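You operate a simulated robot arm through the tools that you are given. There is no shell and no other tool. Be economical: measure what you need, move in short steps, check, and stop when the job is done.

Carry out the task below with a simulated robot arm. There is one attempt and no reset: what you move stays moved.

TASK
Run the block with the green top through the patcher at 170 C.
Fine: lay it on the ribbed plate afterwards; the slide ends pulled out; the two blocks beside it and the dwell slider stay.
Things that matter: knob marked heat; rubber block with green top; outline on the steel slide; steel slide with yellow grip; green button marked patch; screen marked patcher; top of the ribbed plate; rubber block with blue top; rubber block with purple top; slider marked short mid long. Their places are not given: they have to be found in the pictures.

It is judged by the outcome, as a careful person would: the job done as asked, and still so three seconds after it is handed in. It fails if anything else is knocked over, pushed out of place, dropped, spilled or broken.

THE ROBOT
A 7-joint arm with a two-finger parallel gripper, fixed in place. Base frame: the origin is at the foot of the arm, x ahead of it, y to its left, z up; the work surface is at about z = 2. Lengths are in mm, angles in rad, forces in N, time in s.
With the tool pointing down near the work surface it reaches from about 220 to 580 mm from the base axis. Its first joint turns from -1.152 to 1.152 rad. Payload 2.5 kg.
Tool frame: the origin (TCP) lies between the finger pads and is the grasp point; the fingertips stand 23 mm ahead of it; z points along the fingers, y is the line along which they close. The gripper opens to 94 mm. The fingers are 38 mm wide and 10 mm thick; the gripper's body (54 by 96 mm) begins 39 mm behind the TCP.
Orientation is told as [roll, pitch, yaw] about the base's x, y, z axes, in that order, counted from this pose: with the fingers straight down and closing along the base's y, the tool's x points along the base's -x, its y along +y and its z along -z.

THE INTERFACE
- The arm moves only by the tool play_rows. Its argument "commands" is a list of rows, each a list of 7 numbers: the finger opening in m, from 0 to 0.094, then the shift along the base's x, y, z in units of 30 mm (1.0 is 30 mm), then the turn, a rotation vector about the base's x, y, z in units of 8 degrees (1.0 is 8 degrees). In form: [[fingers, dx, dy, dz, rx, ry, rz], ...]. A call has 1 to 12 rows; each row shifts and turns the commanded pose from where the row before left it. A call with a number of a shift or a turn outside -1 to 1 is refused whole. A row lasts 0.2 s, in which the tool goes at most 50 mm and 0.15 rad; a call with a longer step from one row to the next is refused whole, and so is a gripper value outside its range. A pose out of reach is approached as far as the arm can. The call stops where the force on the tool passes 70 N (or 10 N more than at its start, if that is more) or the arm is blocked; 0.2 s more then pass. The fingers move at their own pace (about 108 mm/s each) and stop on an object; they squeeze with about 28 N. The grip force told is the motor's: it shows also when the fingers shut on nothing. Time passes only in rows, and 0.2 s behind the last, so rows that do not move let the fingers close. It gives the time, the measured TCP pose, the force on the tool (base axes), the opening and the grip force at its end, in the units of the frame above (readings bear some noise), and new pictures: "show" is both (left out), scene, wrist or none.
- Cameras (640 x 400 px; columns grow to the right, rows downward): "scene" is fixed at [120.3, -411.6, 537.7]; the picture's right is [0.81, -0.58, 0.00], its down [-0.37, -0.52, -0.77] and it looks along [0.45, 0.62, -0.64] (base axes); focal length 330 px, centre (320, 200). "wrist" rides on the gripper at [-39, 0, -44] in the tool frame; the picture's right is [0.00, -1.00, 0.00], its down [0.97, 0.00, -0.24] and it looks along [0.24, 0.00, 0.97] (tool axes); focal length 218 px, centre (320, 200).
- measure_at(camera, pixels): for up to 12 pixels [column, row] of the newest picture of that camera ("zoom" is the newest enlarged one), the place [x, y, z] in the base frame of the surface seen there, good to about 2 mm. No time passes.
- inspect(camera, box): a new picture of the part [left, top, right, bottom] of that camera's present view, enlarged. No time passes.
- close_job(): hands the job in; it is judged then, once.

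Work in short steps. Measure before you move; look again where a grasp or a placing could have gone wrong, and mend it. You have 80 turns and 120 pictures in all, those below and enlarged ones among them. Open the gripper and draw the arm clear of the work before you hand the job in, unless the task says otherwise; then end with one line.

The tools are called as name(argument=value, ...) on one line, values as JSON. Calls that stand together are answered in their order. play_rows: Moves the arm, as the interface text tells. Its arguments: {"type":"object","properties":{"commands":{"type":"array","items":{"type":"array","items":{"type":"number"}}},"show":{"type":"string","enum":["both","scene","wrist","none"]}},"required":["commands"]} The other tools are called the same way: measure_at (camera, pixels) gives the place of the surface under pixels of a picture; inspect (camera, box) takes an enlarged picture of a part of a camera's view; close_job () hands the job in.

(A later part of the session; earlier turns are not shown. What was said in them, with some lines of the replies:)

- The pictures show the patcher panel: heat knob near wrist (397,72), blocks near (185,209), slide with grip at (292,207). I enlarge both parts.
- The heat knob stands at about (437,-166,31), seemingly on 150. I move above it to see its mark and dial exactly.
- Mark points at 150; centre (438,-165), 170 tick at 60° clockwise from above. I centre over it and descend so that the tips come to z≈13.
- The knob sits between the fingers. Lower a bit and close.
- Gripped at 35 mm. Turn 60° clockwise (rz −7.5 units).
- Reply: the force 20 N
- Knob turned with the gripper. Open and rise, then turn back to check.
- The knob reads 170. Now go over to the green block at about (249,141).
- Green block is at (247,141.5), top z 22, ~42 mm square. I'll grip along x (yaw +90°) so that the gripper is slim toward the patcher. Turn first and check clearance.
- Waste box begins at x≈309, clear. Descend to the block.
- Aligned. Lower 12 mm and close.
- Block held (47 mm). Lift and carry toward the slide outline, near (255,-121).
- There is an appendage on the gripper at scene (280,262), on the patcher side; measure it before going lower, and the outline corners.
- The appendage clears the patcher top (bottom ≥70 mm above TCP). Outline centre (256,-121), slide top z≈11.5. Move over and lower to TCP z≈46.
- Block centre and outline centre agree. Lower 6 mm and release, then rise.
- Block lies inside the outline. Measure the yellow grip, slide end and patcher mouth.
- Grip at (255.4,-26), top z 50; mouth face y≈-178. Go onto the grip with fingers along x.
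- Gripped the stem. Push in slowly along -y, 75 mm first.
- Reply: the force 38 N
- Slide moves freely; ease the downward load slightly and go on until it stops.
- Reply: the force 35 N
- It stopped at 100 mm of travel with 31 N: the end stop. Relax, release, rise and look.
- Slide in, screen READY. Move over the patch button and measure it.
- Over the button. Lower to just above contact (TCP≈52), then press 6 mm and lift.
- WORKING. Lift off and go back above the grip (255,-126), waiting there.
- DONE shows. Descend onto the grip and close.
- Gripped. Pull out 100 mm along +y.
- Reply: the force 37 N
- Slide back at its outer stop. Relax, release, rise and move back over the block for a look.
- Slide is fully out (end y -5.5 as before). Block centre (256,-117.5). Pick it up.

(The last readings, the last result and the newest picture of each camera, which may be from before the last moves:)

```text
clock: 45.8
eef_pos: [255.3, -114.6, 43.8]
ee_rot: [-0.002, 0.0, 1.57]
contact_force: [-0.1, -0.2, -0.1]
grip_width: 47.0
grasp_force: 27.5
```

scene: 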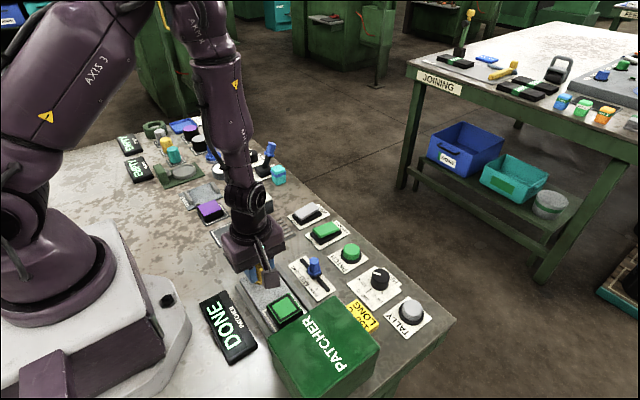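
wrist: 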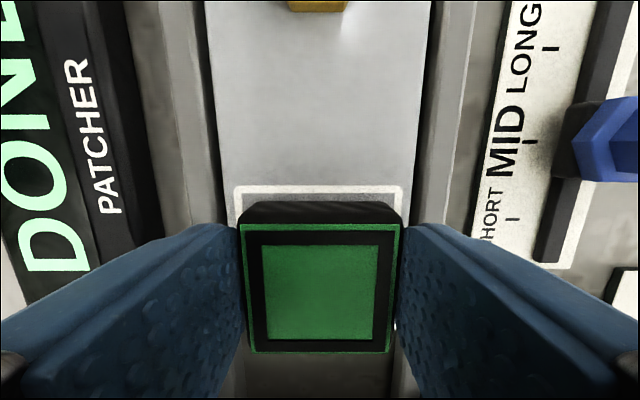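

Held. Lift, and carry toward the ribbed plate (≈(344,74)), stopping short to look.

play_rows(commands=[[0.035, 0, 0, 0.8, 0, 0, 0], [0.035, 0, 0, 1, 0, 0, 0], [0.035, 0, 0, 1, 0, 0, 0], [0.035, 0.4, 0.6, 0, 0, 0, 0], [0.035, 0.5, 0.8, 0, 0, 0, 0], [0.035, 0.5, 0.8, 0, 0, 0, 0], [0.035, 0.5, 0.8, 0, 0, 0, 0], [0.035, 0.5, 0.8, 0, 0, 0, 0], [0.035, 0.5, 0.8, 0, 0, 0, 0], [0.035, 0, 0, 0, 0, 0, 0]], show="both")

```text
clock: 48.0
eef_pos: [343.8, 23.3, 125.3]
ee_rot: [-0.001, 0.0, 1.57]
contact_force: [0.4, 0.6, -0.4]
grip_width: 46.9
grasp_force: 27.9
```

scene: 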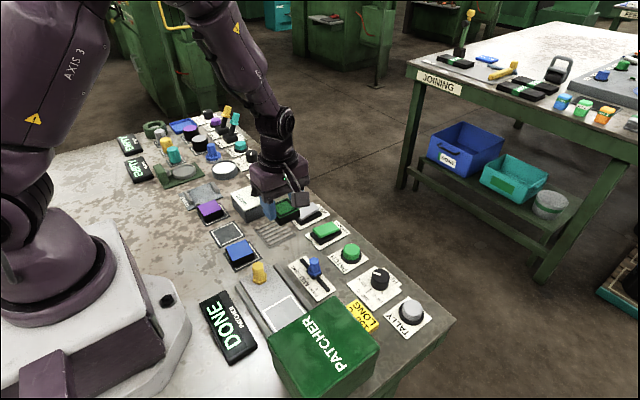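
wrist: 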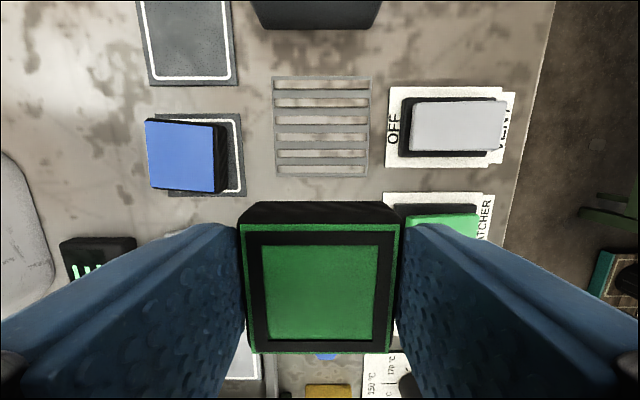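

measure_at(camera="wrist", pixels=[[274, 78], [369, 78], [278, 174], [366, 174], [321, 120], [321, 102], [321, 10], [318, 24], [390, 125], [412, 105], [242, 150], [320, 290]])

```text
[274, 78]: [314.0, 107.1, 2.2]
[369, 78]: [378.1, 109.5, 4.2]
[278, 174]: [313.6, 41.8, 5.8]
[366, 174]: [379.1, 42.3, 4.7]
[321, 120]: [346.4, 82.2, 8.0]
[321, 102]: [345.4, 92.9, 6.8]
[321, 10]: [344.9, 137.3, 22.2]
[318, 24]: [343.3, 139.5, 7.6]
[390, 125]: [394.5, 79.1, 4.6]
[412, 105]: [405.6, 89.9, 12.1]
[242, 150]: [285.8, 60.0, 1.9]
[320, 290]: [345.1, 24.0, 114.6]
```

Plate spans x 313–378, y 42–109, centre (346,75). Move over it (TCP y≈78 for the block's offset) and lower to z≈46.

play_rows(commands=[[0.035, 0.04, 0.9, 0, 0, 0, 0], [0.035, 0.03, 0.9, 0, 0, 0, 0], [0.035, 0, 0, 0, 0, 0, 0], [0.035, 0, 0, -0.8, 0, 0, 0], [0.035, 0, 0, -0.8, 0, 0, 0], [0.035, 0, 0, -0.7, 0, 0, 0], [0.035, 0, 0, -0.3, 0, 0, 0], [0.035, 0, 0, 0, 0, 0, 0]], show="both")

measure_at(camera="wrist", pixels=[[320, 185], [320, 225], [320, 345]])

```text
clock: 49.8
eef_pos: [345.2, 77.0, 47.6]
ee_rot: [0.001, -0.001, 1.571]
contact_force: [1.0, -0.1, 0.1]
grip_width: 47.1
grasp_force: 28.2
```

scene: 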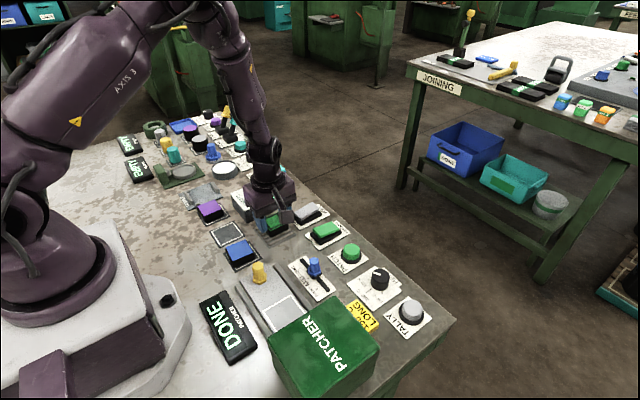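
wrist: 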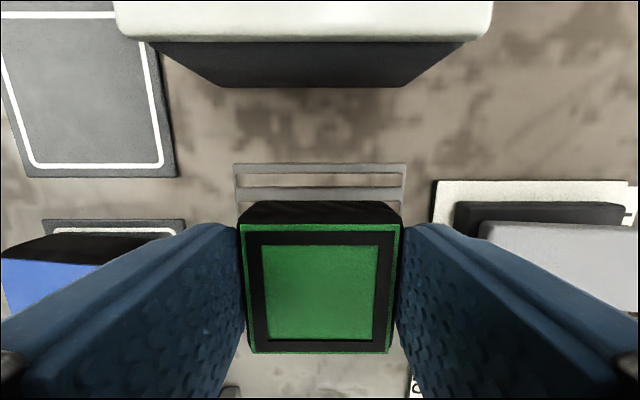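

```text
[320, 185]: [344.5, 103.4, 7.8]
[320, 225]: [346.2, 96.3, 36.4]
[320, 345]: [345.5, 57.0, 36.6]
```

Block centred (345.5,76.5). Lower ~8 mm gently.

play_rows(commands=[[0.035, 0, 0, -0.12, 0, 0, 0], [0.035, 0, 0, -0.1, 0, 0, 0], [0.035, 0, 0, 0, 0, 0, 0]], show="none")

```text
clock: 50.6
eef_pos: [346.1, 77.3, 40.3]
ee_rot: [0.0, 0.002, 1.571]
contact_force: [0.0, -1.1, -1.0]
grip_width: 46.9
grasp_force: 28.3
```

play_rows(commands=[[0.035, 0, 0, -0.05, 0, 0, 0], [0.035, 0, 0, 0, 0, 0, 0]], show="none")

```text
clock: 51.2
eef_pos: [344.5, 76.9, 39.7]
ee_rot: [0.0, 0.0, 1.571]
contact_force: [-0.1, 0.2, -1.2]
grip_width: 46.9
grasp_force: 27.9
```

play_rows(commands=[[0.035, 0, 0, -0.05, 0, 0, 0], [0.035, 0, 0, 0, 0, 0, 0]], show="none")

```text
clock: 51.8
eef_pos: [344.3, 77.4, 38.7]
ee_rot: [0.0, 0.0, 1.571]
contact_force: [-5.4, -1.5, 17.7]
grip_width: 47.0
grasp_force: 27.8
```

Contact (17.7 N up). Release and rise clear, moving to the side.

play_rows(commands=[[0.035, 0, 0, 0.03, 0, 0, 0], [0.062, 0, 0, 0, 0, 0, 0], [0.062, 0, 0, 0, 0, 0, 0], [0.062, 0, 0, 0.5, 0, 0, 0], [0.062, 0, 0, 1, 0, 0, 0], [0.062, 0, 0, 1, 0, 0, 0], [0.062, 0, 0, 1, 0, 0, 0], [0.062, 0, -0.9, 0.8, 0, 0, 0], [0.062, 0, -0.9, 0.5, 0, 0, 0], [0.062, 0, -0.9, 0, 0, 0, 0], [0.062, 0, 0, 0, 0, 0, 0]], show="both")

```text
clock: 54.2
eef_pos: [344.9, -4.0, 181.8]
ee_rot: [-0.001, -0.002, 1.57]
contact_force: [-0.3, -0.7, -1.1]
grip_width: 62.4
grasp_force: 0.1
```

scene: 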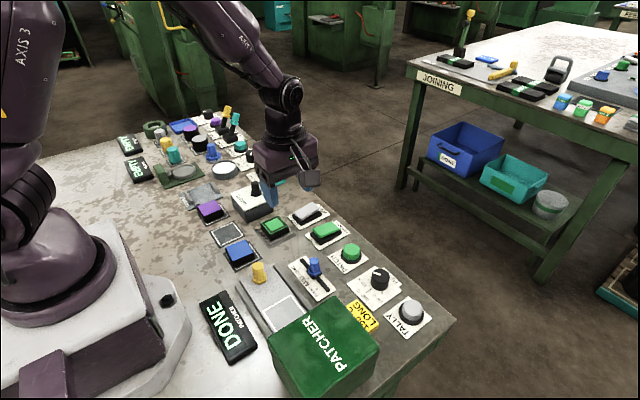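
wrist: 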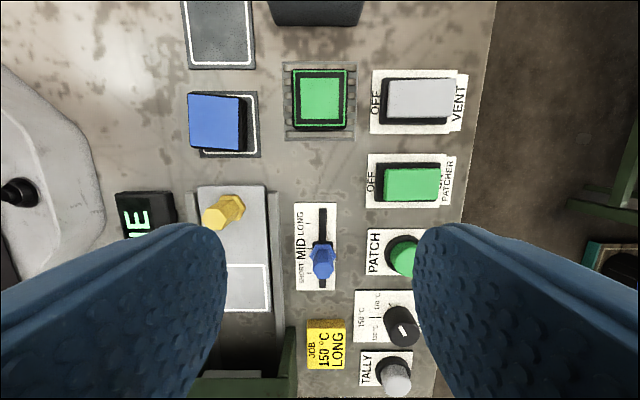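

The marked block lies flat on the ribbed plate, the slide is out, and the dwell slider and the blue and purple blocks have not moved. The arm is clear, so I hand it in.

close_job()

```text
The job is handed in.
```

The green-topped block went through the patcher at 170 °C and now lies on the ribbed plate; the slide is pulled out, and the dwell slider and the other two blocks have not moved.
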